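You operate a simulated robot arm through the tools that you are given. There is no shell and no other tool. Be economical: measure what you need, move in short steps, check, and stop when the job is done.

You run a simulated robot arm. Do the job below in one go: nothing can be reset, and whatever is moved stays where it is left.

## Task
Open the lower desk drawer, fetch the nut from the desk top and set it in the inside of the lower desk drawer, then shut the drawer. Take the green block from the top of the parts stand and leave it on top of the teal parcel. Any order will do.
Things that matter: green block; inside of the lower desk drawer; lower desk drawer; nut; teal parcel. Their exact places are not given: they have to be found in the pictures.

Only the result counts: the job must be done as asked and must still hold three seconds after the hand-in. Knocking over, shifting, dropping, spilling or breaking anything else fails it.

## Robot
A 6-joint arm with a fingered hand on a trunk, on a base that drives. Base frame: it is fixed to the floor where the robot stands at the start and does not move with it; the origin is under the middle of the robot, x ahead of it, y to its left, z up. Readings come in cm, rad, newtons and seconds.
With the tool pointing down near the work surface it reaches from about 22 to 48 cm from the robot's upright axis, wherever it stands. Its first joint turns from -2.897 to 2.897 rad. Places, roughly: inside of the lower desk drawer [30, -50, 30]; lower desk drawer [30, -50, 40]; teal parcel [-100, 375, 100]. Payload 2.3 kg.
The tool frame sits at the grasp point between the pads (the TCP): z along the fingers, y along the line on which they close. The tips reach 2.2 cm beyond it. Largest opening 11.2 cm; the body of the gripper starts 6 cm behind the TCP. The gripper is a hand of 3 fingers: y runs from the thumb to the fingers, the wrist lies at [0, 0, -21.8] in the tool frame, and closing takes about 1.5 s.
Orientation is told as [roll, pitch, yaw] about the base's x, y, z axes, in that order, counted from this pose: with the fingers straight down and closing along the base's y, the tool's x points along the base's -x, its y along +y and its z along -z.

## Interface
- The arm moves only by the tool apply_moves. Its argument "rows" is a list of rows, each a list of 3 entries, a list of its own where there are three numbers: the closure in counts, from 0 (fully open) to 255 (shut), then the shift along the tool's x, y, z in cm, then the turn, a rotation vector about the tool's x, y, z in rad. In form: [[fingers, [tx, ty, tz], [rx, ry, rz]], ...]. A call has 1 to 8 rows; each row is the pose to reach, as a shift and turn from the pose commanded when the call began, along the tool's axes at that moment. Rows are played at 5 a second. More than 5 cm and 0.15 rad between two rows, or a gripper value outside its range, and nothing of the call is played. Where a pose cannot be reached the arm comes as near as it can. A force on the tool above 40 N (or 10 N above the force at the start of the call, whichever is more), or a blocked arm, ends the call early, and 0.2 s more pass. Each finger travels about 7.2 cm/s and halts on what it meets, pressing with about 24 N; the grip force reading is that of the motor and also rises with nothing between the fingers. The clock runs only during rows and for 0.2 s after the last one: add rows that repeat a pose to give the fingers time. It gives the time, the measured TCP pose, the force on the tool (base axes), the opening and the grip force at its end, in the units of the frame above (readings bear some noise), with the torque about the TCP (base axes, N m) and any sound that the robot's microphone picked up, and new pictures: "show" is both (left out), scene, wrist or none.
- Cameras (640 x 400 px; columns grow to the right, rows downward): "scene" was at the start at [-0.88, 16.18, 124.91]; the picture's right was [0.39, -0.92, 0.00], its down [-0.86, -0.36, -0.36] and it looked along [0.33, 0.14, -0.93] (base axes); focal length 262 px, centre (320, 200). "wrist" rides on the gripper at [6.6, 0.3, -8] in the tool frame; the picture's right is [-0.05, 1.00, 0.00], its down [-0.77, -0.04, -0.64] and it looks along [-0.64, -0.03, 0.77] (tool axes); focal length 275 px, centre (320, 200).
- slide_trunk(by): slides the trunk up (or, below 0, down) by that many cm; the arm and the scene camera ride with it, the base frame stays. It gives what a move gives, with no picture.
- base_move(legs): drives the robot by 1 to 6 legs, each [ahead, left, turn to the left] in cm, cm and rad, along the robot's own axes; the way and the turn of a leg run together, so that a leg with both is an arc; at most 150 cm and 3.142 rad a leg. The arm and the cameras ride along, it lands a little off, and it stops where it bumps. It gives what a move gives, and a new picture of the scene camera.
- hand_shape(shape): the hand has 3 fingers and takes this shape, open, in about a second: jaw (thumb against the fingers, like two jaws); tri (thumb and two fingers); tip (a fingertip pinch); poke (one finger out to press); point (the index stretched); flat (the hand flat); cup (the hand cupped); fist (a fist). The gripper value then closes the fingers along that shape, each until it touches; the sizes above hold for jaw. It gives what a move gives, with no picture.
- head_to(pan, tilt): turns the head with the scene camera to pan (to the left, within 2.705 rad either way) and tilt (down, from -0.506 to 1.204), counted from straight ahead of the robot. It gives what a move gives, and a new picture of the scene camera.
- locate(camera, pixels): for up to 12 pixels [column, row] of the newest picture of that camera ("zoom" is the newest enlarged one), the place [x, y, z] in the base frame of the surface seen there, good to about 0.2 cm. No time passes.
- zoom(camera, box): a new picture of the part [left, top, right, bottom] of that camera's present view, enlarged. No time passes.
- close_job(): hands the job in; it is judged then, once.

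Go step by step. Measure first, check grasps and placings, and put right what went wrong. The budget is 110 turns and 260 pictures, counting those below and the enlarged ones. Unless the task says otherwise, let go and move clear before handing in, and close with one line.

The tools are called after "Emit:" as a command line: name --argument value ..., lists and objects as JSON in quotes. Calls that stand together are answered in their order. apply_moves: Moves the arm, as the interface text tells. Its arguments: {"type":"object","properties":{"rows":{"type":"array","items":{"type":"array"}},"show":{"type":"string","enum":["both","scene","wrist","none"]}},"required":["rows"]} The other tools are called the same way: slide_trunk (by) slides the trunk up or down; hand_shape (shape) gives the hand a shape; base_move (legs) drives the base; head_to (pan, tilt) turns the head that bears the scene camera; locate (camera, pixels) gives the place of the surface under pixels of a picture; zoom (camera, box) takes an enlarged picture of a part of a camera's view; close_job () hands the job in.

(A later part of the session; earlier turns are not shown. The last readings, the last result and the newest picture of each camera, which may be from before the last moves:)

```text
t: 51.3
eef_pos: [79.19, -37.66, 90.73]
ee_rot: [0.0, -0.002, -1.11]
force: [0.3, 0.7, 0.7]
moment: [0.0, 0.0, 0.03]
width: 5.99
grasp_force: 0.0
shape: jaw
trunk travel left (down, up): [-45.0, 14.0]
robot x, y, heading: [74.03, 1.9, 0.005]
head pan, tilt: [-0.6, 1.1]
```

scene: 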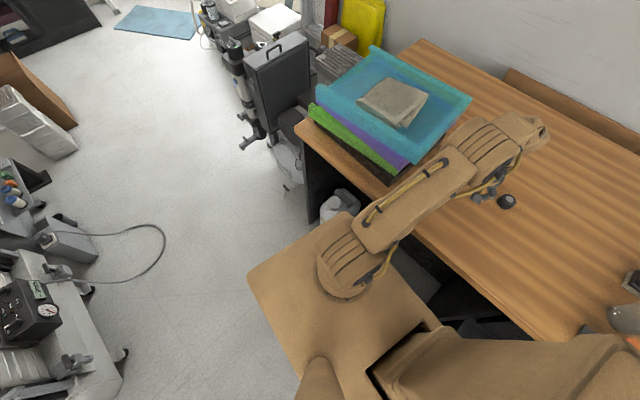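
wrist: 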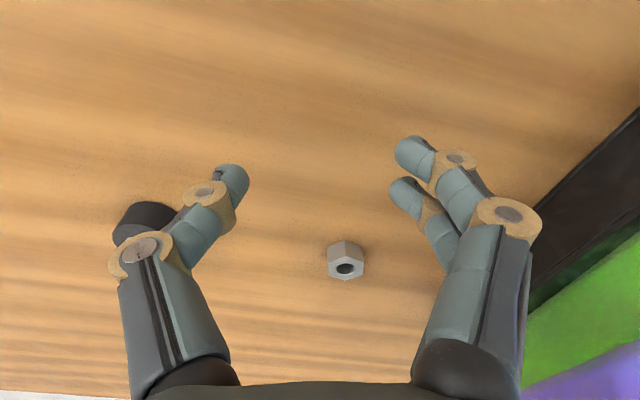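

Nut at (345,262) in the wrist view. Move over it with a small outward tilt to gain reach.

Emit:
apply_moves --rows '[[120, [-2.5, 0.4, 0], [0, -0.07, 0]], [120, [-5, 0.8, 0], [0, -0.14, 0]], [120, [-7.5, 1.1, 0], [0, -0.2, 0]], [120, [-9.9, 1.46, 0], [0, -0.25, 0]], [120, [-9.9, 1.46, 0], [0, -0.25, 0]]]' --show "wrist"

```text
t: 52.5
eef_pos: [85.03, -45.65, 90.8]
ee_rot: [0.001, -0.25, -1.111]
force: [-0.1, 0.3, -1.2]
moment: [0.01, 0.0, 0.02]
width: 5.97
grasp_force: 0.0
shape: jaw
trunk travel left (down, up): [-45.0, 14.0]
robot x, y, heading: [74.13, 1.17, 0.007]
head pan, tilt: [-0.6, 1.1]
```

wrist: 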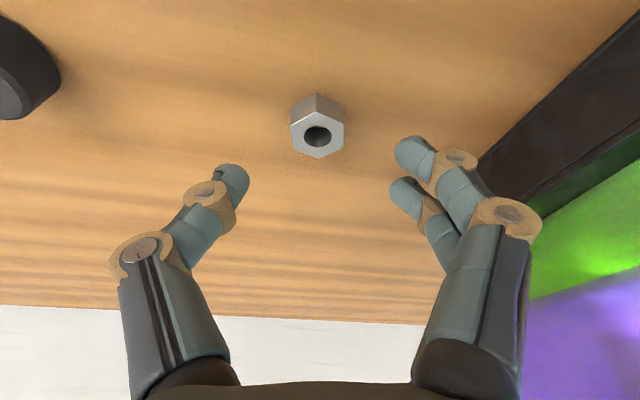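

The nut's flats face the fingers. Nut lies at tool (0.7,-0.2,5.3); lower to it.

Emit:
apply_moves --rows '[[120, [0.3, -0.2, 1.5], [0, 0, 0]], [120, [0.6, -0.2, 2.8], [0, 0, 0]], [120, [0.7, -0.2, 3.6], [0, 0, 0]], [120, [0.7, -0.2, 3.6], [0, 0, 0]]]' --show "wrist"

```text
t: 53.5
eef_pos: [84.78, -46.1, 87.13]
ee_rot: [0.0, -0.25, -1.109]
force: [0.1, -0.2, -0.3]
moment: [0.0, 0.02, 0.0]
width: 5.99
grasp_force: 0.1
shape: jaw
trunk travel left (down, up): [-45.0, 14.0]
robot x, y, heading: [73.97, 2.05, 0.008]
head pan, tilt: [-0.6, 1.1]
```

wrist: 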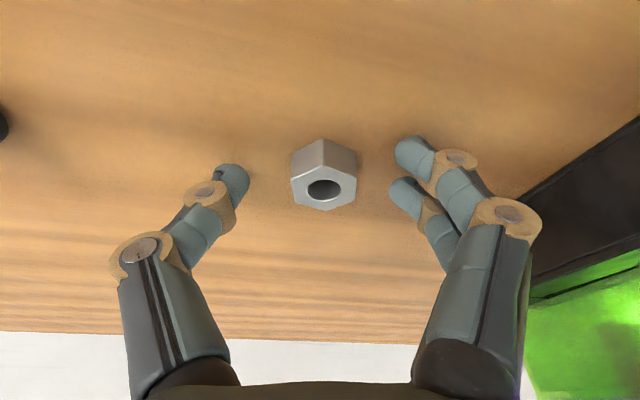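

Well centred. Close on the nut.

Emit:
apply_moves --rows '[[160, [0, 0, 0], [0, 0, 0]], [200, [0, 0, 0], [0, 0, 0]], [230, [0, 0, 0], [0, 0, 0]], [255, [0, 0, 0], [0, 0, 0]], [255, [0, 0, 0], [0, 0, 0]], [255, [0, 0, 0], [0, 0, 0]], [255, [0, 0, 0], [0, 0, 0]]]' --show "wrist"

```text
t: 55.1
eef_pos: [84.79, -45.92, 87.11]
ee_rot: [0.001, -0.252, -1.112]
force: [-0.4, 0.4, 1.5]
moment: [0.0, -0.01, 0.01]
width: 1.9
grasp_force: 24.4
shape: jaw
trunk travel left (down, up): [-45.0, 14.0]
robot x, y, heading: [74.39, 1.97, 0.008]
head pan, tilt: [-0.6, 1.1]
```

wrist: 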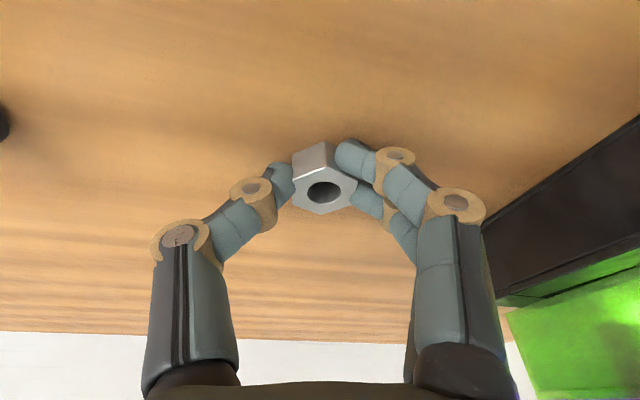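

Gripped (width 1.9). Lift straight up.

Emit:
apply_moves --rows '[[255, [-0.5, 0, -2], [0, 0, 0]], [255, [-1.2, 0, -4.8], [0, 0, 0]], [255, [-2.2, 0, -8.7], [0, 0, 0]], [255, [-2.2, 0, -8.7], [0, 0, 0]]]' --show "wrist"

```text
t: 56.1
eef_pos: [84.82, -46.08, 96.15]
ee_rot: [0.0, -0.251, -1.11]
force: [0.5, -0.4, 0.5]
moment: [0.03, 0.0, -0.01]
width: 1.85
grasp_force: 23.7
shape: jaw
trunk travel left (down, up): [-45.0, 14.0]
robot x, y, heading: [74.61, 1.49, 0.005]
head pan, tilt: [-0.6, 1.1]
```

wrist: 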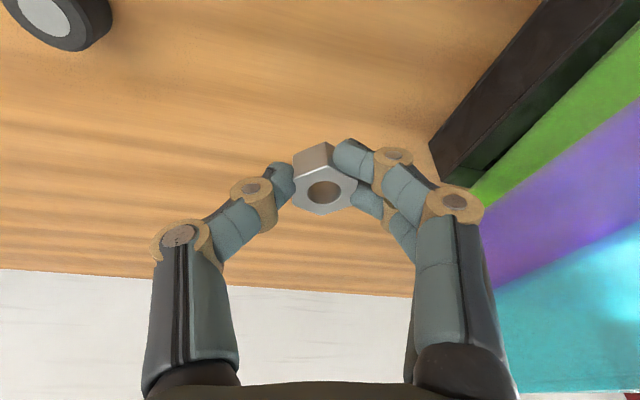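

Nut held. Draw the arm in and make the hand upright again, then drive back to the drawer.

Emit:
apply_moves --rows '[[255, [3.2, 0, -0.8], [0, 0.08, 0]], [255, [6.5, 0, -1.6], [0, 0.16, 0]], [255, [9.75, 0, -2.5], [0, 0.25, 0]]]' --show "none"

Emit:
base_move --legs '[[0, 23, 0], [-52, 0, 0]]'

Emit:
head_to --pan -1.2 --tilt 1.2

```text
t: 56.9
eef_pos: [80.36, -36.84, 96.18]
ee_rot: [0.0, 0.0, -1.108]
force: [0.5, -0.6, -0.7]
moment: [-0.02, 0.04, -0.02]
width: 1.88
grasp_force: 23.9
shape: jaw
trunk travel left (down, up): [-45.0, 14.0]
robot x, y, heading: [74.33, 1.6, 0.01]
head pan, tilt: [-0.6, 1.1]
```

```text
t: 61.3
eef_pos: [27.96, -13.72, 96.21]
ee_rot: [0.0, -0.001, -1.117]
force: [-0.4, -0.8, -0.9]
moment: [-0.03, -0.01, 0.03]
width: 1.85
grasp_force: 24.1
shape: jaw
trunk travel left (down, up): [-45.0, 14.0]
robot x, y, heading: [22.11, 25.18, -0.008]
head pan, tilt: [-0.6, 1.1]
```

scene: 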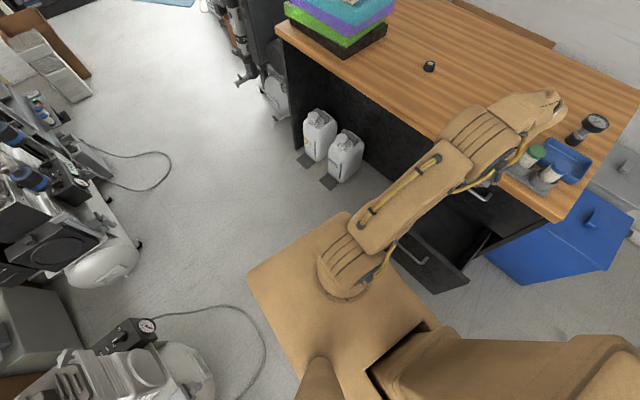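

```text
t: 62.3
eef_pos: [28.0, -13.76, 96.11]
ee_rot: [0.001, -0.001, -1.118]
force: [0.9, 0.4, -0.9]
moment: [0.03, 0.02, 0.01]
width: 1.88
grasp_force: 24.4
shape: jaw
trunk travel left (down, up): [-45.0, 14.0]
robot x, y, heading: [22.29, 25.12, -0.001]
head pan, tilt: [-1.201, 1.201]
```

scene: 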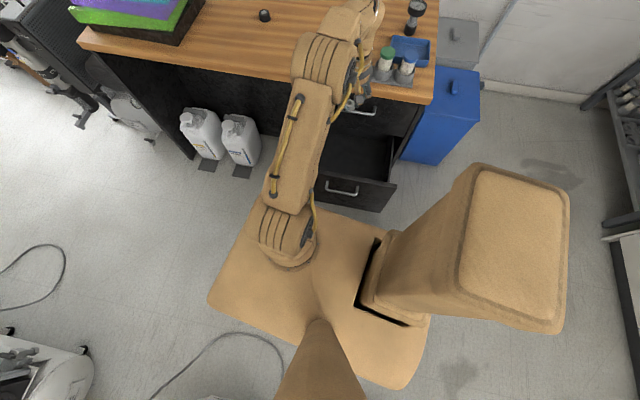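

Check where the elbow and forearm really are before lowering.

Emit:
locate --camera "scene" --pixels '[[320, 55], [345, 22], [372, 12], [345, 60], [290, 150], [285, 230], [300, 75], [360, 95], [340, 155], [365, 195], [385, 100]]'

```text
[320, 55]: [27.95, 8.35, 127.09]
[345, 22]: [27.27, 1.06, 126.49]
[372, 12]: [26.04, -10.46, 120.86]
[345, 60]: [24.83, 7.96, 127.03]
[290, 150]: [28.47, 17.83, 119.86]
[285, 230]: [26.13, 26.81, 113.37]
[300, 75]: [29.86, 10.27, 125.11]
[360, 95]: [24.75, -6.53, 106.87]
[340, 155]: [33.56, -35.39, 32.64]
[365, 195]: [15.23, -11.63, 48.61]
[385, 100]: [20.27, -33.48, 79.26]
```

The elbow stays inward and high, so lowering is safe. Drive 5 cm closer and lower the trunk by 25.

Emit:
base_move --legs '[[0, -5, 0]]'

Emit:
slide_trunk --by -25

Emit:
apply_moves --rows '[[255, [0, 0, 0], [0, 0, 0]]]' --show "both"

```text
t: 63.2
eef_pos: [27.92, -18.9, 96.07]
ee_rot: [0.0, 0.002, -1.117]
force: [-0.2, 0.0, -0.7]
moment: [0.05, 0.0, 0.0]
width: 1.84
grasp_force: 23.9
shape: jaw
trunk travel left (down, up): [-45.0, 14.0]
robot x, y, heading: [22.07, 19.94, -0.002]
head pan, tilt: [-1.201, 1.201]
```

scene: 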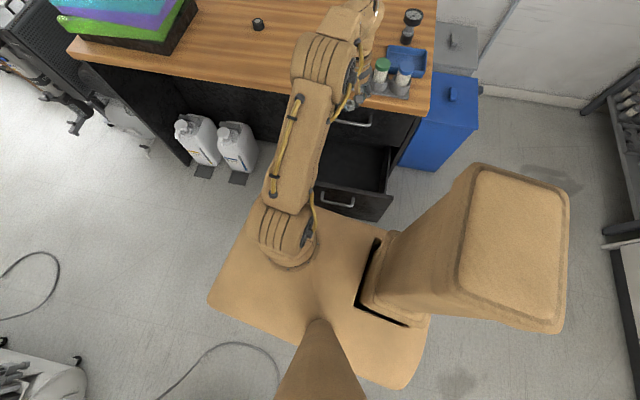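

```text
t: 65.8
eef_pos: [28.1, -18.68, 71.12]
ee_rot: [0.001, -0.001, -1.118]
force: [-0.3, -0.1, -0.1]
moment: [-0.02, 0.01, -0.02]
width: 1.85
grasp_force: 24.0
shape: jaw
trunk travel left (down, up): [-20.0, 39.0]
robot x, y, heading: [21.87, 19.76, 0.0]
head pan, tilt: [-1.201, 1.201]
```

```text
t: 66.2
eef_pos: [28.07, -18.75, 71.05]
ee_rot: [0.001, -0.002, -1.117]
force: [-0.9, -0.4, -0.8]
moment: [-0.02, 0.0, 0.02]
width: 1.85
grasp_force: 24.0
shape: jaw
trunk travel left (down, up): [-20.0, 39.0]
robot x, y, heading: [22.11, 19.83, -0.007]
head pan, tilt: [-1.201, 1.201]
```

scene: 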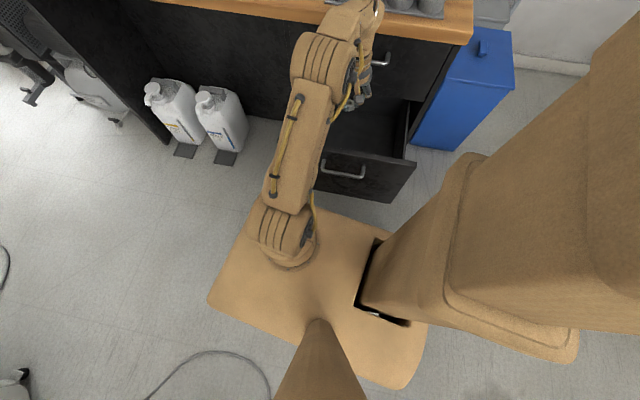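
wrist: 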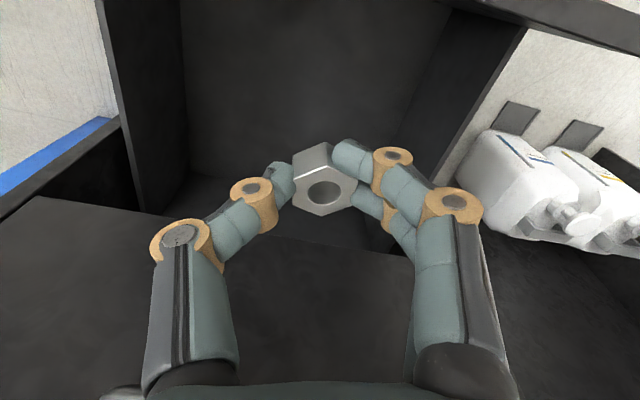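

The hand is over the opening of the drawer. Lower into it.

Emit:
apply_moves --rows '[[255, [-1.7, -1.4, 3], [0, 0, 0]], [255, [-1.7, -1.4, 7.5], [0, 0, 0]], [255, [-1.7, -1.4, 12], [0, 0, 0]], [255, [-1.7, -1.4, 16], [0, 0, 0]], [255, [-1.7, -1.4, 20], [0, 0, 0]], [255, [-1.7, -1.4, 20], [0, 0, 0]]]' --show "both"

```text
t: 67.6
eef_pos: [27.24, -21.1, 51.24]
ee_rot: [0.004, -0.001, -1.117]
force: [-0.5, -0.6, -1.1]
moment: [-0.01, 0.0, 0.0]
width: 1.85
grasp_force: 23.9
shape: jaw
trunk travel left (down, up): [-20.0, 39.0]
robot x, y, heading: [22.17, 20.04, -0.003]
head pan, tilt: [-1.201, 1.201]
```

scene: 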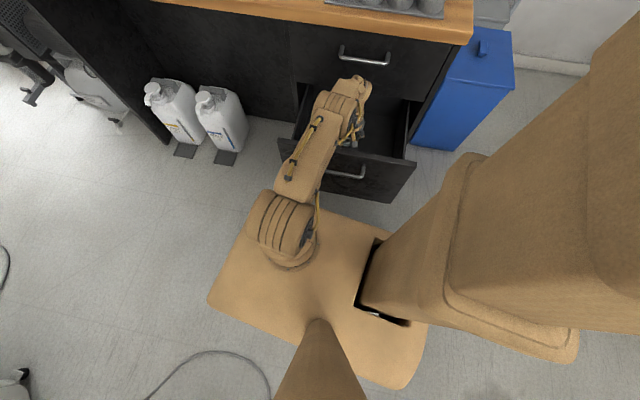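
wrist: 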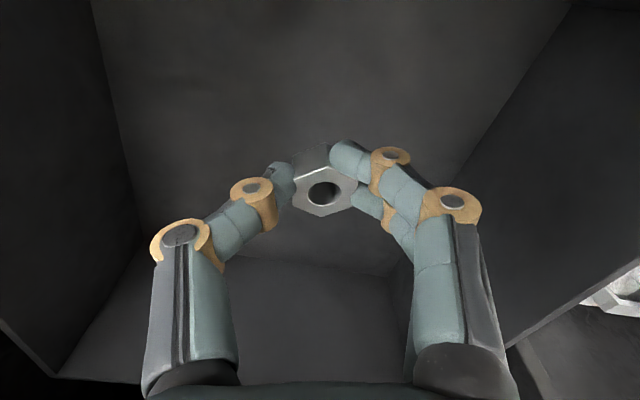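

Emit:
locate --camera "scene" --pixels '[[325, 115], [300, 165], [350, 85], [345, 100], [335, 130], [355, 115]]'

Emit:
locate --camera "wrist" --pixels '[[300, 60], [300, 290], [120, 330]]'

```text
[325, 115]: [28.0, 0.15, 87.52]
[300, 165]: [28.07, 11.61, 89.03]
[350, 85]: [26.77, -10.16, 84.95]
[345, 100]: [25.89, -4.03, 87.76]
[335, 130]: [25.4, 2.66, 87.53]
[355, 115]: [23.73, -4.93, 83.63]
```

```text
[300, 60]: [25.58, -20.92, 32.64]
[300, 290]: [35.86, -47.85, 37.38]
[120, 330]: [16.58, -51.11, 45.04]
```

Forearm passes the rim with over 10 cm to spare; lower another 9 cm.

Emit:
apply_moves --rows '[[255, [0, 0, 3], [0, 0, 0]], [255, [0, 0, 6], [0, 0, 0]], [255, [0, 0, 9], [0, 0, 0]], [255, [0, 0, 9], [0, 0, 0]]]' --show "scene"

Emit:
zoom --camera "scene" --box '[250, 60, 430, 220]'

Emit:
locate --camera "scene" --pixels '[[325, 115], [320, 135], [350, 100], [330, 150], [355, 115]]'

```text
t: 68.6
eef_pos: [27.32, -18.77, 41.3]
ee_rot: [0.0, 0.0, -1.117]
force: [0.6, -0.3, -0.7]
moment: [0.0, 0.01, 0.05]
width: 1.81
grasp_force: 23.9
shape: jaw
out of reach, approached as far as the arm can: row 3, 4
trunk travel left (down, up): [-20.0, 39.0]
robot x, y, heading: [22.1, 20.38, -0.003]
head pan, tilt: [-1.201, 1.201]
```

scene: 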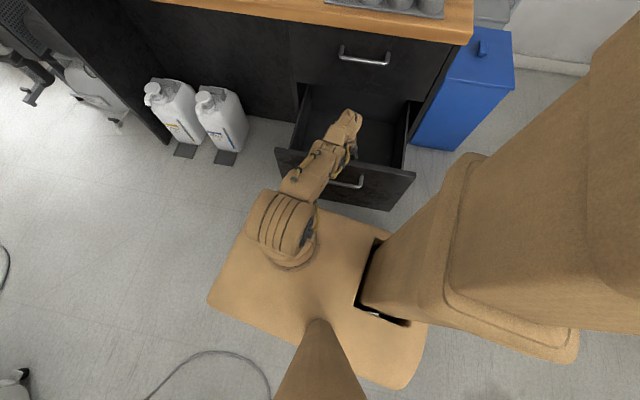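

```text
2.50 times, centred on (340, 140) of scene
```

zoom: 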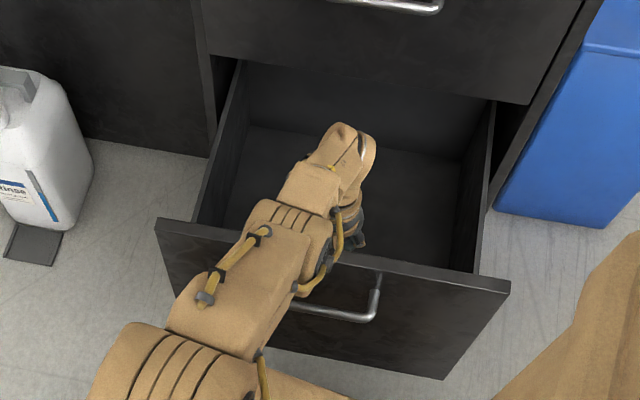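

```text
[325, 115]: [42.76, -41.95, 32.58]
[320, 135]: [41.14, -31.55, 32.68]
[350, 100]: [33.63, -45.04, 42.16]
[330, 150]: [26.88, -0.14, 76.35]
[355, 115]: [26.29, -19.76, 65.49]
```

Nut is about 6 cm above the drawer floor, the forearm just clear of the rim. Let go here.

Emit:
apply_moves --rows '[[200, [0, 0, 0], [0, 0, 0]], [120, [0, 0, 0], [0, 0, 0]], [60, [0, 0, 0], [0, 0, 0]], [60, [0, 0, 0], [0, 0, 0]], [60, [0, 0, 0], [0, 0, 0]]]' --show "wrist"

```text
t: 69.8
eef_pos: [27.3, -18.89, 41.34]
ee_rot: [0.001, -0.002, -1.116]
force: [0.2, 0.1, 0.1]
moment: [-0.01, 0.01, -0.01]
width: 8.54
grasp_force: 0.0
shape: jaw
trunk travel left (down, up): [-20.0, 39.0]
robot x, y, heading: [22.38, 19.97, -0.004]
head pan, tilt: [-1.201, 1.201]
```

wrist: 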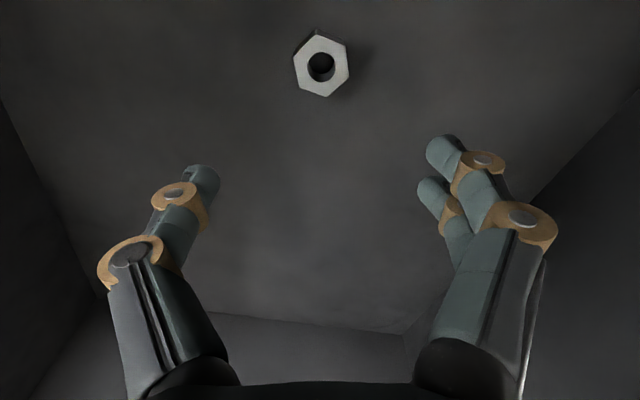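

The nut lies flat on the drawer floor at (320,65). Raise the hand out and back away from the drawer.

Emit:
apply_moves --rows '[[60, [0, 0, -4.5], [0, 0, 0]], [60, [0, 0, -9], [0, 0, 0]], [60, [0, 0, -13.5], [0, 0, 0]], [60, [0, 0, -18], [0, 0, 0]], [60, [0, 0, -22.5], [0, 0, 0]], [60, [0, 0, -27], [0, 0, 0]], [60, [0, 0, -31], [0, 0, 0]]]' --show "none"

Emit:
base_move --legs '[[0, 26, 0]]'

```text
t: 71.4
eef_pos: [27.58, -21.48, 48.28]
ee_rot: [0.024, 0.004, -1.148]
force: [0.5, -0.4, -0.2]
moment: [-0.05, 0.02, 0.0]
width: 8.54
grasp_force: 0.0
shape: jaw
out of reach, approached as far as the arm can: row 1, 2, 3, 4, 5, 6, 7
trunk travel left (down, up): [-20.0, 39.0]
robot x, y, heading: [22.0, 20.09, 0.001]
head pan, tilt: [-1.201, 1.201]
```

```text
t: 72.6
eef_pos: [27.86, -12.87, 48.68]
ee_rot: [0.012, -0.038, -1.141]
force: [0.4, -19.9, -6.3]
moment: [1.36, -0.07, 0.54]
width: 8.55
grasp_force: 0.0
shape: jaw
trunk travel left (down, up): [-20.0, 39.0]
robot x, y, heading: [22.21, 30.45, -0.004]
head pan, tilt: [-1.201, 1.201]
stopped in leg 1: the force on the tool passed its limit at 220 N (the readings are from after the stop); the commanded pose is now the measured one
```

scene: 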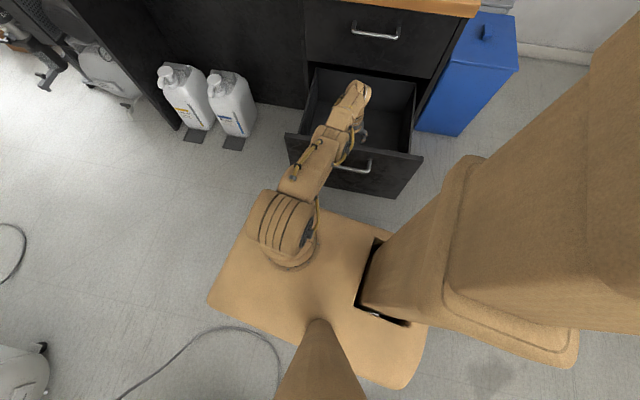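

The raise fell short and the hand caught the drawer's front panel; I should have checked. Ease the base back a bit and check the drawer.

Emit:
base_move --legs '[[0, -4, 0]]'

Emit:
locate --camera "scene" --pixels '[[300, 140], [395, 155], [365, 170], [380, 110], [410, 155], [335, 170]]'

```text
t: 73.5
eef_pos: [27.71, -16.64, 48.79]
ee_rot: [0.01, -0.039, -1.142]
force: [0.0, -0.2, -0.4]
moment: [-0.01, 0.0, 0.01]
width: 8.55
grasp_force: 0.0
shape: jaw
trunk travel left (down, up): [-20.0, 39.0]
robot x, y, heading: [21.98, 26.18, 0.001]
head pan, tilt: [-1.201, 1.201]
```

scene: 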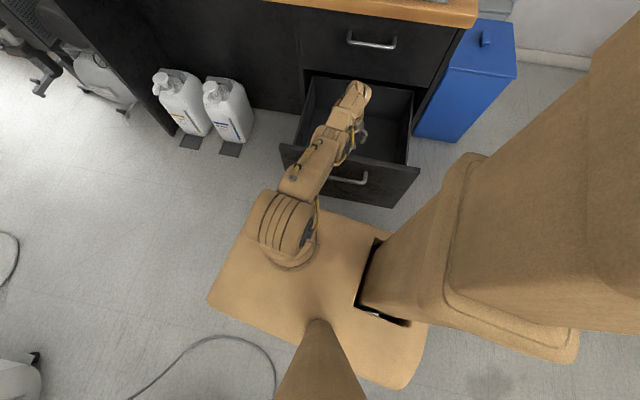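

```text
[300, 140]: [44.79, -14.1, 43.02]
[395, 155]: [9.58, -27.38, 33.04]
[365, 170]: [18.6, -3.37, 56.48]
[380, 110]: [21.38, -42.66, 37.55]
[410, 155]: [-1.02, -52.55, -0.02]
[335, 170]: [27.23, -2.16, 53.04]
```

The drawer only came out 2–3 cm more. Raise the hand out with the trunk.

Emit:
slide_trunk --by 30

Emit:
apply_moves --rows '[[120, [0, 0, 0], [0, 0, 0]], [200, [0, 0, 0], [0, 0, 0]], [255, [0, 0, 0], [0, 0, 0]]]' --show "both"

```text
t: 76.5
eef_pos: [27.77, -16.63, 78.79]
ee_rot: [0.012, -0.037, -1.142]
force: [1.0, 0.7, -0.1]
moment: [0.0, 0.0, -0.01]
width: 8.53
grasp_force: 0.0
shape: jaw
trunk travel left (down, up): [-50.0, 9.0]
robot x, y, heading: [21.91, 25.89, -0.004]
head pan, tilt: [-1.201, 1.201]
```

```text
t: 77.3
eef_pos: [27.81, -16.69, 78.63]
ee_rot: [0.014, -0.038, -1.143]
force: [0.2, 0.0, 0.1]
moment: [0.04, 0.0, 0.02]
width: 0.02
grasp_force: 2.4
shape: jaw
trunk travel left (down, up): [-50.0, 9.0]
robot x, y, heading: [21.83, 25.98, 0.002]
head pan, tilt: [-1.201, 1.201]
```

scene: 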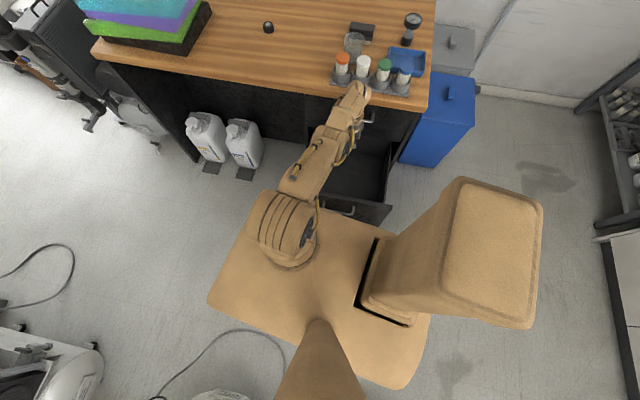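
wrist: 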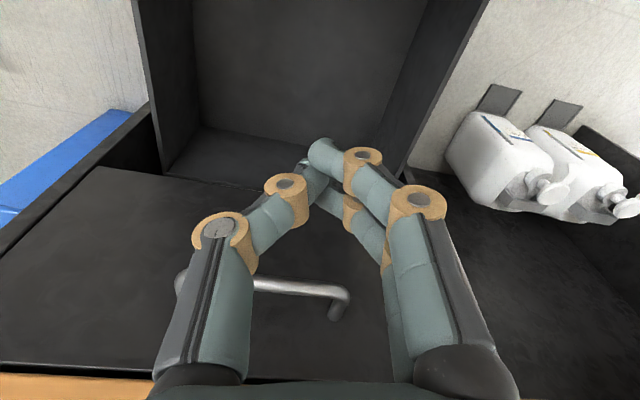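

Hand is out at z 78.6. Back off from the drawer.

Emit:
base_move --legs '[[0, 21, 0]]'

Emit:
zoom --camera "scene" --box '[270, 70, 430, 190]'

Emit:
apply_moves --rows '[[255, [1, 0, -2], [0, 0, 0]], [255, [2, 0, -4], [0, 0, 0]], [255, [3, 0, -7], [0, 0, 0]], [255, [3, 0, -10], [0, 0, 0]]]' --show "none"

```text
t: 78.9
eef_pos: [27.84, 4.8, 78.79]
ee_rot: [0.011, -0.035, -1.141]
force: [0.8, 0.0, -0.1]
moment: [-0.01, 0.01, 0.01]
width: 0.0
grasp_force: 24.4
shape: jaw
trunk travel left (down, up): [-50.0, 9.0]
robot x, y, heading: [22.24, 47.56, -0.0]
head pan, tilt: [-1.201, 1.201]
```

scene: 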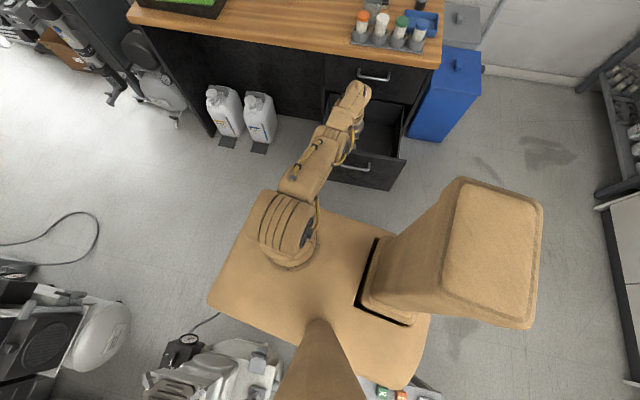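

```text
3.33 times, centred on (350, 130) of scene
```

zoom: 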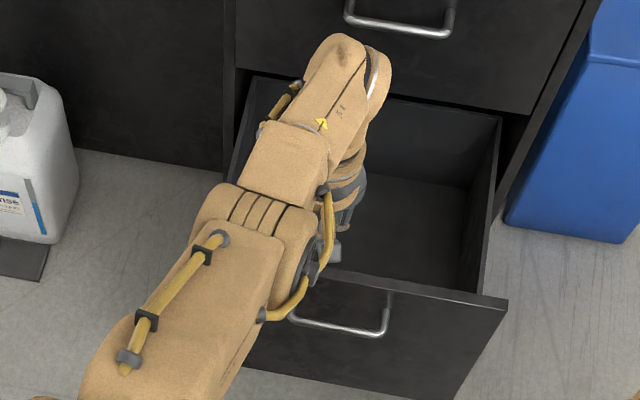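

```text
t: 79.9
eef_pos: [26.91, 4.19, 81.88]
ee_rot: [0.013, -0.035, -1.139]
force: [-0.4, 0.5, 0.0]
moment: [0.0, 0.02, 0.0]
width: 0.0
grasp_force: 23.8
shape: jaw
out of reach, approached as far as the arm can: row 1, 2, 3, 4
trunk travel left (down, up): [-50.0, 9.0]
robot x, y, heading: [22.26, 47.44, 0.0]
head pan, tilt: [-1.201, 1.201]
```

The arm seems stretched straight; tilting the hand up will bend it again. Turn yaw first, then pitch.

Emit:
apply_moves --rows '[[255, [0, 0, 0], [0, -0.13, 0]], [255, [0, 0, 0], [0, -0.26, 0]], [255, [0, 0, 0], [0, -0.39, 0]], [255, [0, 0, 0], [0, -0.52, 0]], [255, [0, 0, 0], [0, -0.65, 0]], [255, [0, 0, 0], [0, -0.78, 0]], [255, [0, 0, 0], [0, -0.91, 0]], [255, [0, 0, 0], [0, -1.04, 0]]]' --show "scene"

```text
t: 81.7
eef_pos: [27.14, 3.7, 81.83]
ee_rot: [0.017, -1.081, -1.154]
force: [0.6, 0.2, -0.4]
moment: [-0.04, -0.01, 0.03]
width: 0.01
grasp_force: 23.4
shape: jaw
out of reach, approached as far as the arm can: row 1, 2, 3, 4, 5, 6
trunk travel left (down, up): [-50.0, 9.0]
robot x, y, heading: [22.15, 47.32, -0.002]
head pan, tilt: [-1.201, 1.201]
```

scene: 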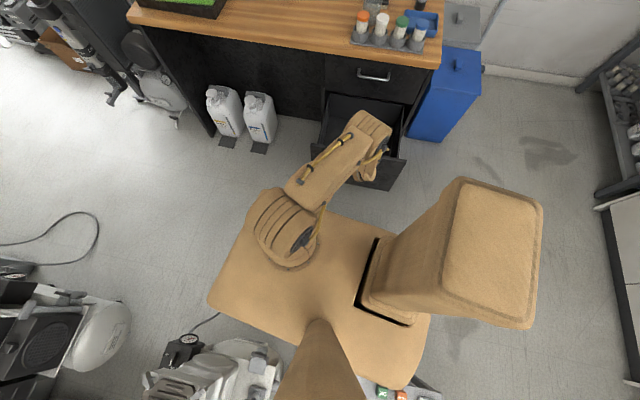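

Bending works again. Finish levelling, then align with the drawer axis.

Emit:
apply_moves --rows '[[255, [0, 0, 0], [0, -0.13, 0]], [255, [0, 0, 0], [0, -0.26, 0]], [255, [0, 0, 0], [0, -0.39, 0]], [255, [0, 0, 0], [0, -0.49, 0]]]' --show "none"

Emit:
apply_moves --rows '[[255, [0, 0, 0], [0.13, 0, 0]], [255, [0, 0, 0], [0.265, 0, 0]], [255, [0, 0, 0], [0.265, 0, 0]]]' --show "wrist"

```text
t: 82.7
eef_pos: [27.15, 3.66, 81.7]
ee_rot: [1.351, -1.559, -2.489]
force: [0.7, 0.5, -1.2]
moment: [0.01, 0.0, -0.01]
width: 0.01
grasp_force: 23.8
shape: jaw
trunk travel left (down, up): [-50.0, 9.0]
robot x, y, heading: [22.08, 47.03, -0.003]
head pan, tilt: [-1.201, 1.201]
```

```text
t: 83.5
eef_pos: [27.02, 3.61, 81.82]
ee_rot: [0.99, -1.559, -2.394]
force: [0.8, 1.1, 0.8]
moment: [0.01, 0.0, 0.0]
width: 0.03
grasp_force: 24.2
shape: jaw
trunk travel left (down, up): [-50.0, 9.0]
robot x, y, heading: [22.08, 47.27, -0.003]
head pan, tilt: [-1.201, 1.201]
```

wrist: 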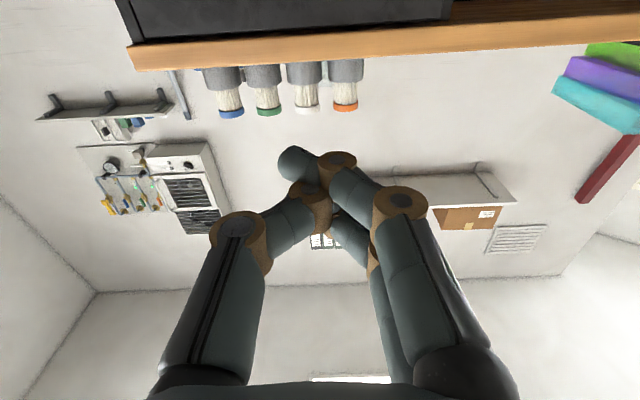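

Level and aligned. Lower to z≈50, below the handle bar, and look.

Emit:
slide_trunk --by -32

Emit:
apply_moves --rows '[[255, [0, 0, 0], [0, 0, 0]]]' --show "both"

```text
t: 85.8
eef_pos: [27.17, 3.27, 57.09]
ee_rot: [-3.047, -1.558, 1.649]
force: [-0.2, 1.1, 0.2]
moment: [-0.07, -0.01, -0.04]
width: 0.01
grasp_force: 24.0
shape: jaw
trunk travel left (down, up): [-24.8, 34.2]
robot x, y, heading: [21.96, 47.25, -0.001]
head pan, tilt: [-1.201, 1.201]
stopped: the force on the tool passed its limit at 60 N (the readings are from after the stop); the commanded pose is now the measured one
```

```text
t: 86.2
eef_pos: [27.1, 3.26, 57.2]
ee_rot: [-3.051, -1.559, 1.65]
force: [-0.9, -0.2, 0.2]
moment: [0.0, -0.04, 0.02]
width: 0.0
grasp_force: 23.9
shape: jaw
trunk travel left (down, up): [-24.8, 34.2]
robot x, y, heading: [22.16, 47.53, -0.003]
head pan, tilt: [-1.201, 1.201]
```

scene: 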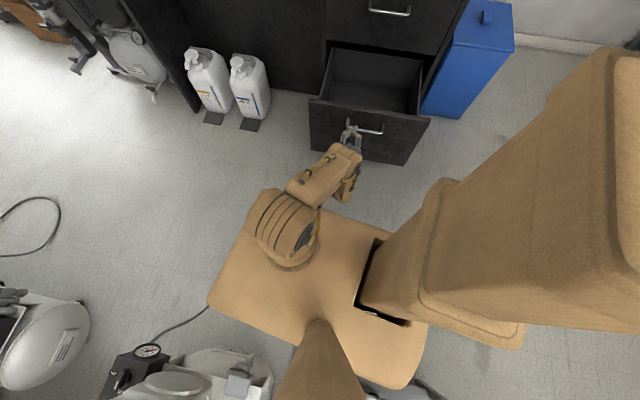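
wrist: 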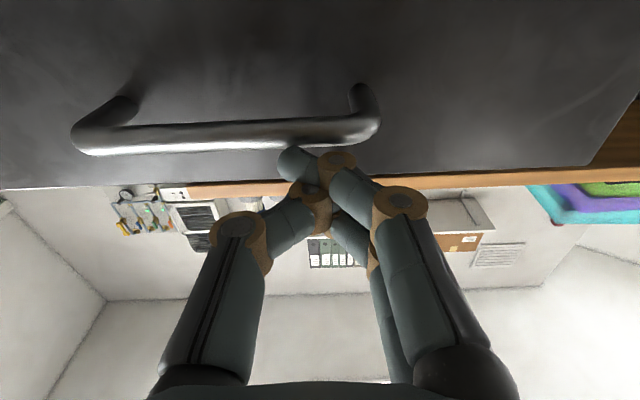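

The fingertips came down on the handle bar (drawer is further out than thought). Lift a little, back off, and check the nut.

Emit:
slide_trunk --by 2

Emit:
base_move --legs '[[-4, 6, 0]]'

Emit:
zoom --camera "scene" --box '[290, 10, 450, 170]'

```text
t: 86.9
eef_pos: [27.23, 3.3, 59.27]
ee_rot: [-3.036, -1.558, 1.635]
force: [0.1, -0.4, 0.3]
moment: [-0.03, 0.02, -0.01]
width: 0.02
grasp_force: 24.3
shape: jaw
trunk travel left (down, up): [-26.8, 32.2]
robot x, y, heading: [22.06, 47.27, 0.001]
head pan, tilt: [-1.201, 1.201]
```

```text
t: 87.9
eef_pos: [23.08, 9.23, 59.14]
ee_rot: [-3.045, -1.556, 1.646]
force: [-0.7, 0.6, -0.6]
moment: [0.0, -0.03, -0.02]
width: 0.03
grasp_force: 23.8
shape: jaw
trunk travel left (down, up): [-26.8, 32.2]
robot x, y, heading: [17.76, 53.5, -0.004]
head pan, tilt: [-1.201, 1.201]
```

scene: 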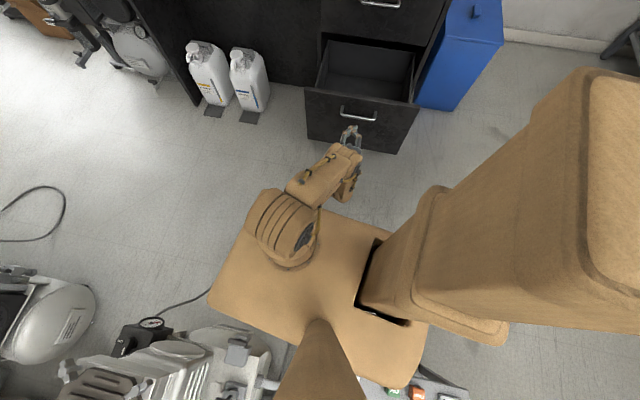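

```text
2.50 times, centred on (370, 90) of scene
```

zoom: 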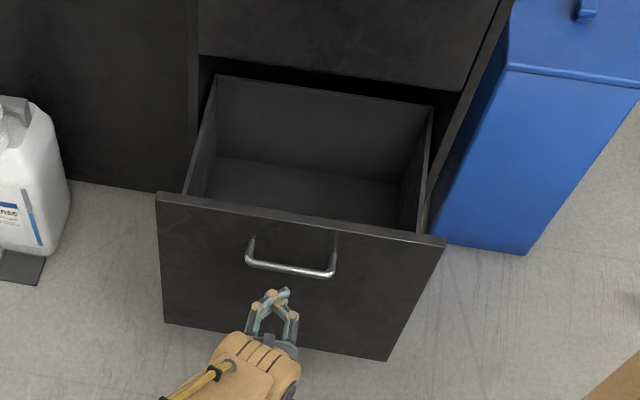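

Emit:
locate --camera "zoom" --pixels '[[290, 268], [200, 260], [380, 290], [170, 195], [440, 240], [330, 310]]'

Emit:
slide_trunk --by -10

```text
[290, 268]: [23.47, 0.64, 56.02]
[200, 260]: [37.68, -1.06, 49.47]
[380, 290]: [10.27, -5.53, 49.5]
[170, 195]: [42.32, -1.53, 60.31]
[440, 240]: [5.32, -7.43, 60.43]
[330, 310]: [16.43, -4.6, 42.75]
```

```text
t: 89.2
eef_pos: [23.08, 9.27, 49.23]
ee_rot: [-3.03, -1.556, 1.63]
force: [-0.7, 0.1, 0.1]
moment: [0.02, 0.02, 0.01]
width: 0.03
grasp_force: 24.2
shape: jaw
trunk travel left (down, up): [-16.8, 42.2]
robot x, y, heading: [18.25, 53.57, -0.006]
head pan, tilt: [-1.201, 1.201]
```

Face is at y≈-3.6; my fingertips are 11 cm before it at z 49. Push by driving along the drawer axis.

Emit:
base_move --legs '[[5.3, -34, 0]]'

```text
t: 91.5
eef_pos: [28.77, -25.36, 49.1]
ee_rot: [-3.031, -1.556, 1.637]
force: [0.7, 0.5, -0.4]
moment: [0.0, 0.02, 0.0]
width: 0.01
grasp_force: 24.0
shape: jaw
trunk travel left (down, up): [-16.8, 42.2]
robot x, y, heading: [23.85, 18.5, 0.009]
head pan, tilt: [-1.201, 1.201]
```

scene: 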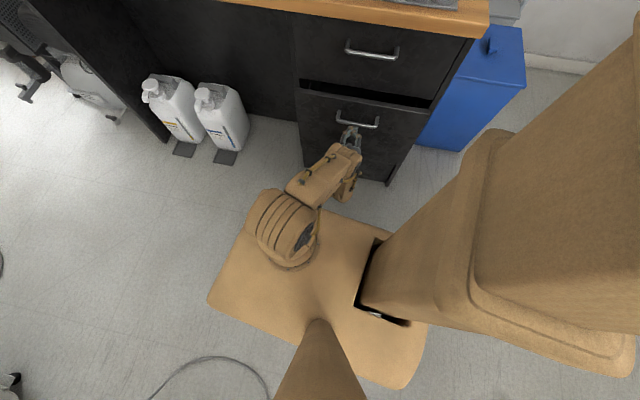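

Nearly shut. Push the remaining few centimetres with the arm, watching the force.

Emit:
apply_moves --rows '[[255, [0, 0, 1.5], [0, 0, 0]], [255, [0, 0, 3], [0, 0, 0]], [255, [0, 0, 4], [0, 0, 0]], [255, [0, 0, 5], [0, 0, 0]], [255, [0, 0, 6], [0, 0, 0]]]' --show "scene"

Emit:
locate --camera "scene" --pixels '[[320, 130], [390, 145], [320, 60], [400, 80], [400, 130]]'

```text
t: 92.7
eef_pos: [29.87, -30.72, 49.16]
ee_rot: [3.111, -1.562, 1.781]
force: [-3.6, 29.4, 8.6]
moment: [-0.09, 0.05, -0.2]
width: 0.0
grasp_force: 23.8
shape: jaw
trunk travel left (down, up): [-16.8, 42.2]
robot x, y, heading: [23.5, 18.73, 0.009]
head pan, tilt: [-1.201, 1.201]
stopped in row 5: the force on the tool passed its limit at 49 N (the readings are from after the stop); the commanded pose is now the measured one
```

scene: 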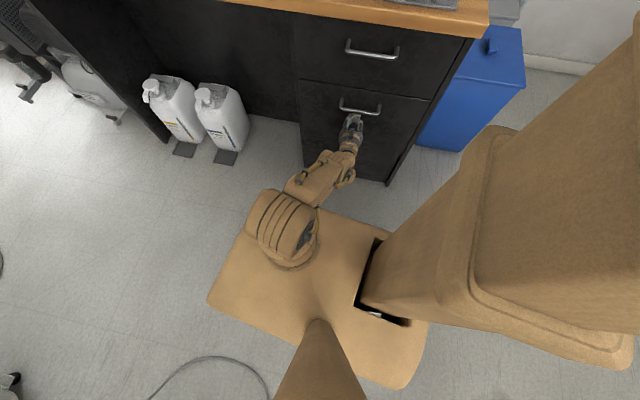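

```text
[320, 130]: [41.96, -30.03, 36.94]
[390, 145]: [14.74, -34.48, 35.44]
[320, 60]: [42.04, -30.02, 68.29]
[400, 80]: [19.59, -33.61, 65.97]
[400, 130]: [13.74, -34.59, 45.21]
```

Lower face is flush with the upper one (y -30.0 at x 42): shut. Back off and raise, then go for the green block.

Emit:
apply_moves --rows '[[255, [0, 0, -4], [0, 0, 0]], [255, [0, 0, -8], [0, 0, 0]]]' --show "none"

Emit:
slide_trunk --by 30

Emit:
base_move --legs '[[0, 18, 0]]'

Emit:
head_to --pan -1.2 --tilt 1.0

```text
t: 93.3
eef_pos: [28.49, -23.05, 48.98]
ee_rot: [3.041, -1.567, 1.849]
force: [-0.5, 0.4, 0.2]
moment: [0.03, -0.01, -0.02]
width: 0.0
grasp_force: 23.3
shape: jaw
trunk travel left (down, up): [-16.8, 42.2]
robot x, y, heading: [23.53, 18.57, 0.001]
head pan, tilt: [-1.201, 1.201]
```

```text
t: 96.3
eef_pos: [28.5, -23.08, 78.99]
ee_rot: [3.055, -1.564, 1.836]
force: [0.1, 0.2, -0.4]
moment: [-0.01, -0.01, 0.0]
width: 0.01
grasp_force: 24.4
shape: jaw
trunk travel left (down, up): [-46.8, 12.2]
robot x, y, heading: [23.48, 19.18, 0.006]
head pan, tilt: [-1.201, 1.201]
```

```text
t: 97.8
eef_pos: [28.38, -5.0, 79.08]
ee_rot: [3.084, -1.564, 1.807]
force: [0.0, -0.2, -0.1]
moment: [-0.01, 0.0, 0.01]
width: 0.0
grasp_force: 24.5
shape: jaw
trunk travel left (down, up): [-46.8, 12.2]
robot x, y, heading: [23.29, 37.28, 0.006]
head pan, tilt: [-1.201, 1.201]
```

scene: 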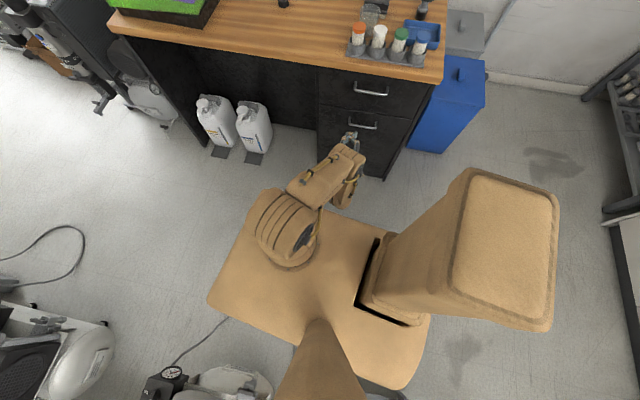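

```text
t: 98.6
eef_pos: [28.3, -5.09, 79.07]
ee_rot: [3.053, -1.564, 1.834]
force: [0.1, -0.3, -0.2]
moment: [0.0, 0.0, 0.0]
width: 0.01
grasp_force: 24.4
shape: jaw
trunk travel left (down, up): [-46.8, 12.2]
robot x, y, heading: [23.75, 36.74, 0.002]
head pan, tilt: [-1.201, 1.0]
```

scene: 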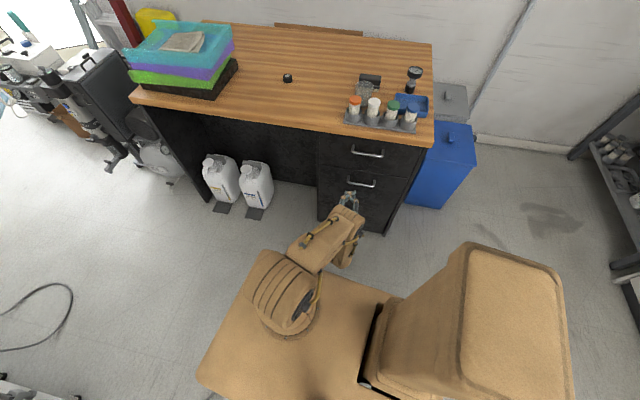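

Desk is in order and the drawer shut. Now look for the teal parcel around (-100,375).

Emit:
head_to --pan 1.95 --tilt 0.3

Emit:
zoom --camera "scene" --box '[220, 20, 420, 160]'

```text
t: 101.3
eef_pos: [28.29, -5.11, 78.96]
ee_rot: [3.048, -1.563, 1.839]
force: [-0.8, -0.4, -0.2]
moment: [0.02, -0.02, 0.01]
width: 0.0
grasp_force: 24.2
shape: jaw
trunk travel left (down, up): [-46.8, 12.2]
robot x, y, heading: [23.46, 36.85, 0.003]
head pan, tilt: [1.95, 0.3]
```

scene: 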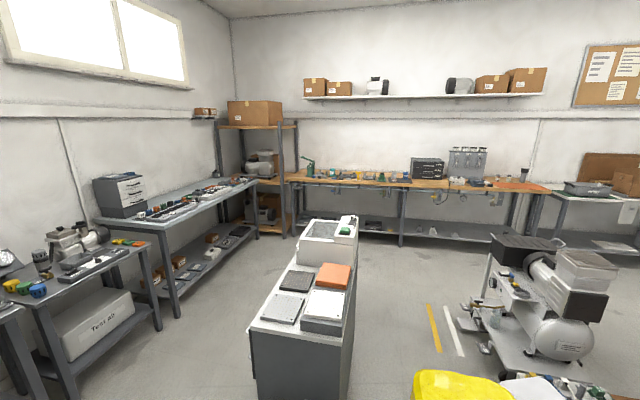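

```text
2.86 times, centred on (320, 90) of scene
```

zoom: 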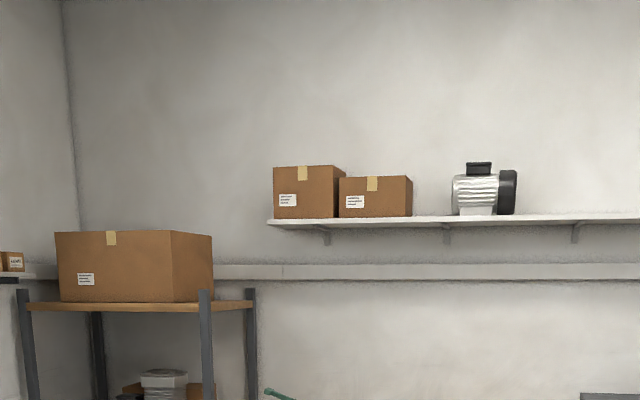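

Emit:
locate --camera "scene" --pixels '[[300, 178], [340, 180], [400, 182], [460, 185], [310, 170], [345, 290], [220, 190], [420, 180]]'

Emit:
zoom --camera "scene" --box '[270, 140, 430, 240]'

Emit:
zoom --camera "scene" --box '[400, 140, 560, 240]'

```text
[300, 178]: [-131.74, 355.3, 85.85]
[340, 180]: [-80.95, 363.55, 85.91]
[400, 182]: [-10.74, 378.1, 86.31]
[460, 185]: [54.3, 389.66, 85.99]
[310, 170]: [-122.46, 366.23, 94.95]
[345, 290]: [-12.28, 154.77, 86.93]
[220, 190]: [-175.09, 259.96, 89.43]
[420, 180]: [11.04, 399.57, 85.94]
```

```text
4.00 times, centred on (350, 190) of scene
```

zoom: 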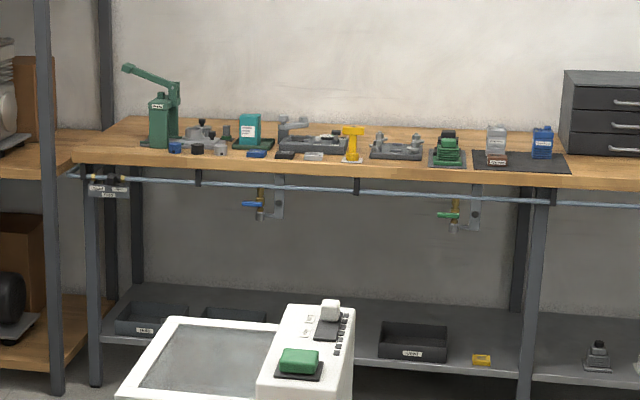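

```text
4.00 times, centred on (480, 190) of scene
```

zoom: 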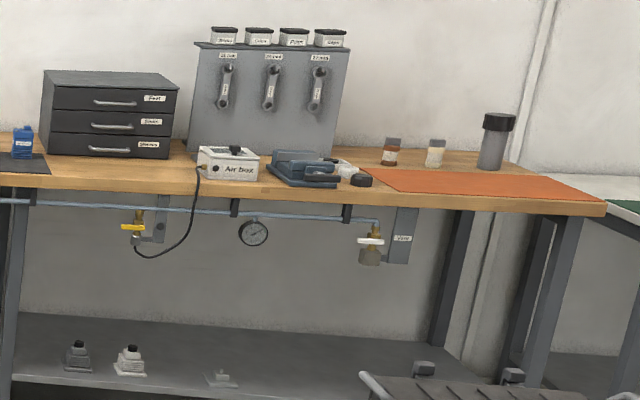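

The teal parcel is the box at pixel (332,172) on the back bench. First the block: bring the hand back to pointing down, raising and drawing in a little.

Emit:
apply_moves --rows '[[255, [-2, 0, -1], [0, 0.14, 0]], [255, [-4, 0, -2], [0, 0.28, 0]], [255, [-6, 0, -3], [0, 0.42, 0]], [255, [-8, 0, -4], [0, 0.56, 0]], [255, [-10, 0, -5], [0, 0.7, 0]], [255, [-12, 0, -5], [0, 0.84, 0]], [255, [-14, 0, -5], [0, 0.98, 0]], [255, [-16, 0, -5], [0, 1.12, 0]]]' --show "none"

Emit:
apply_moves --rows '[[255, [0, 0, 0], [0, 0.14, 0]], [255, [0, 0, 0], [0, 0.28, 0]], [255, [0, 0, 0], [0, 0.42, 0]], [255, [0, 0, 0], [0, 0.45, 0]]]' --show "none"

```text
t: 103.1
eef_pos: [28.26, 0.11, 93.74]
ee_rot: [0.045, -0.556, -1.399]
force: [-1.4, 0.2, -0.4]
moment: [0.02, -0.02, -0.03]
width: 0.0
grasp_force: 23.7
shape: jaw
out of reach, approached as far as the arm can: row 8
trunk travel left (down, up): [-46.8, 12.2]
robot x, y, heading: [23.42, 36.81, 0.0]
head pan, tilt: [1.95, 0.3]
```

```text
t: 104.1
eef_pos: [28.39, 0.22, 93.63]
ee_rot: [0.04, -0.103, -1.377]
force: [0.0, -0.1, 0.2]
moment: [0.02, 0.0, -0.01]
width: 0.0
grasp_force: 24.7
shape: jaw
out of reach, approached as far as the arm can: row 1, 2
trunk travel left (down, up): [-46.8, 12.2]
robot x, y, heading: [23.17, 36.41, 0.002]
head pan, tilt: [1.95, 0.3]
```

Upright again. Swing the arm to the robot's front, then turn the base to face the parts stand.

Emit:
apply_moves --rows '[[255, [0.31, 4.8, 0], [0, 0, -0.13]], [255, [1.24, 9.51, 0], [0, 0, -0.26]], [255, [2.78, 14.07, 0], [0, 0, -0.39]], [255, [4.89, 18.38, 0], [0, 0, -0.52]], [255, [7.55, 22.39, 0], [0, 0, -0.65]], [255, [10.7, 26.02, 0], [0, 0, -0.78]], [255, [14.29, 29.21, 0], [0, 0, -0.91]], [255, [18.27, 31.91, 0], [0, 0, -1.04]]]' --show "none"

Emit:
apply_moves --rows '[[255, [0.31, 4.8, 0], [0, 0.03, -0.13]], [255, [1.24, 9.51, 0], [0, 0.06, -0.26]], [120, [1.8, 11.4, 0], [0, 0.06, -0.32]], [60, [1.8, 11.4, 0], [0, 0.06, -0.32]], [60, [1.8, 11.4, 0], [0, 0.06, -0.32]]]' --show "none"

Emit:
head_to --pan 0.1 --tilt 1.1

```text
t: 105.9
eef_pos: [56.36, 22.82, 94.25]
ee_rot: [0.039, -0.091, -0.327]
force: [0.0, 0.0, -0.2]
moment: [-0.02, -0.01, -0.04]
width: 0.0
grasp_force: 23.6
shape: jaw
out of reach, approached as far as the arm can: row 3, 4, 5, 6, 7, 8
trunk travel left (down, up): [-46.8, 12.2]
robot x, y, heading: [23.52, 37.11, 0.005]
head pan, tilt: [1.95, 0.3]
```

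```text
t: 107.1
eef_pos: [58.58, 33.78, 95.08]
ee_rot: [0.041, -0.04, -0.009]
force: [0.1, 0.0, 0.4]
moment: [0.0, -0.01, 0.01]
width: 7.67
grasp_force: 0.0
shape: jaw
out of reach, approached as far as the arm can: row 1, 2, 3, 4, 5
trunk travel left (down, up): [-46.8, 12.2]
robot x, y, heading: [23.54, 36.95, 0.007]
head pan, tilt: [1.95, 0.3]
```

```text
t: 108.9
eef_pos: [58.67, 33.54, 95.17]
ee_rot: [0.04, -0.04, -0.008]
force: [0.1, 0.3, -0.7]
moment: [-0.01, 0.0, 0.01]
width: 8.55
grasp_force: 0.1
shape: jaw
trunk travel left (down, up): [-46.8, 12.2]
robot x, y, heading: [23.57, 36.55, 0.003]
head pan, tilt: [0.099, 1.1]
```

scene: 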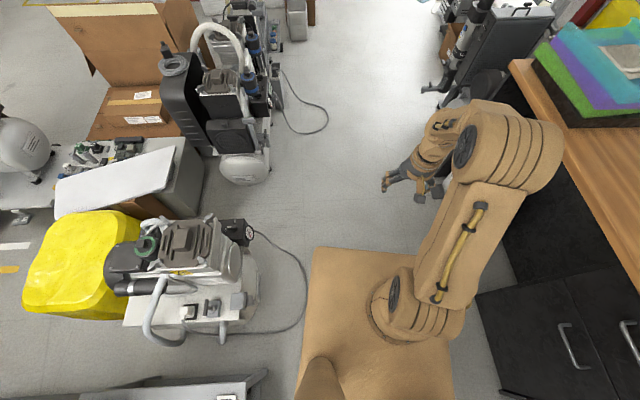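

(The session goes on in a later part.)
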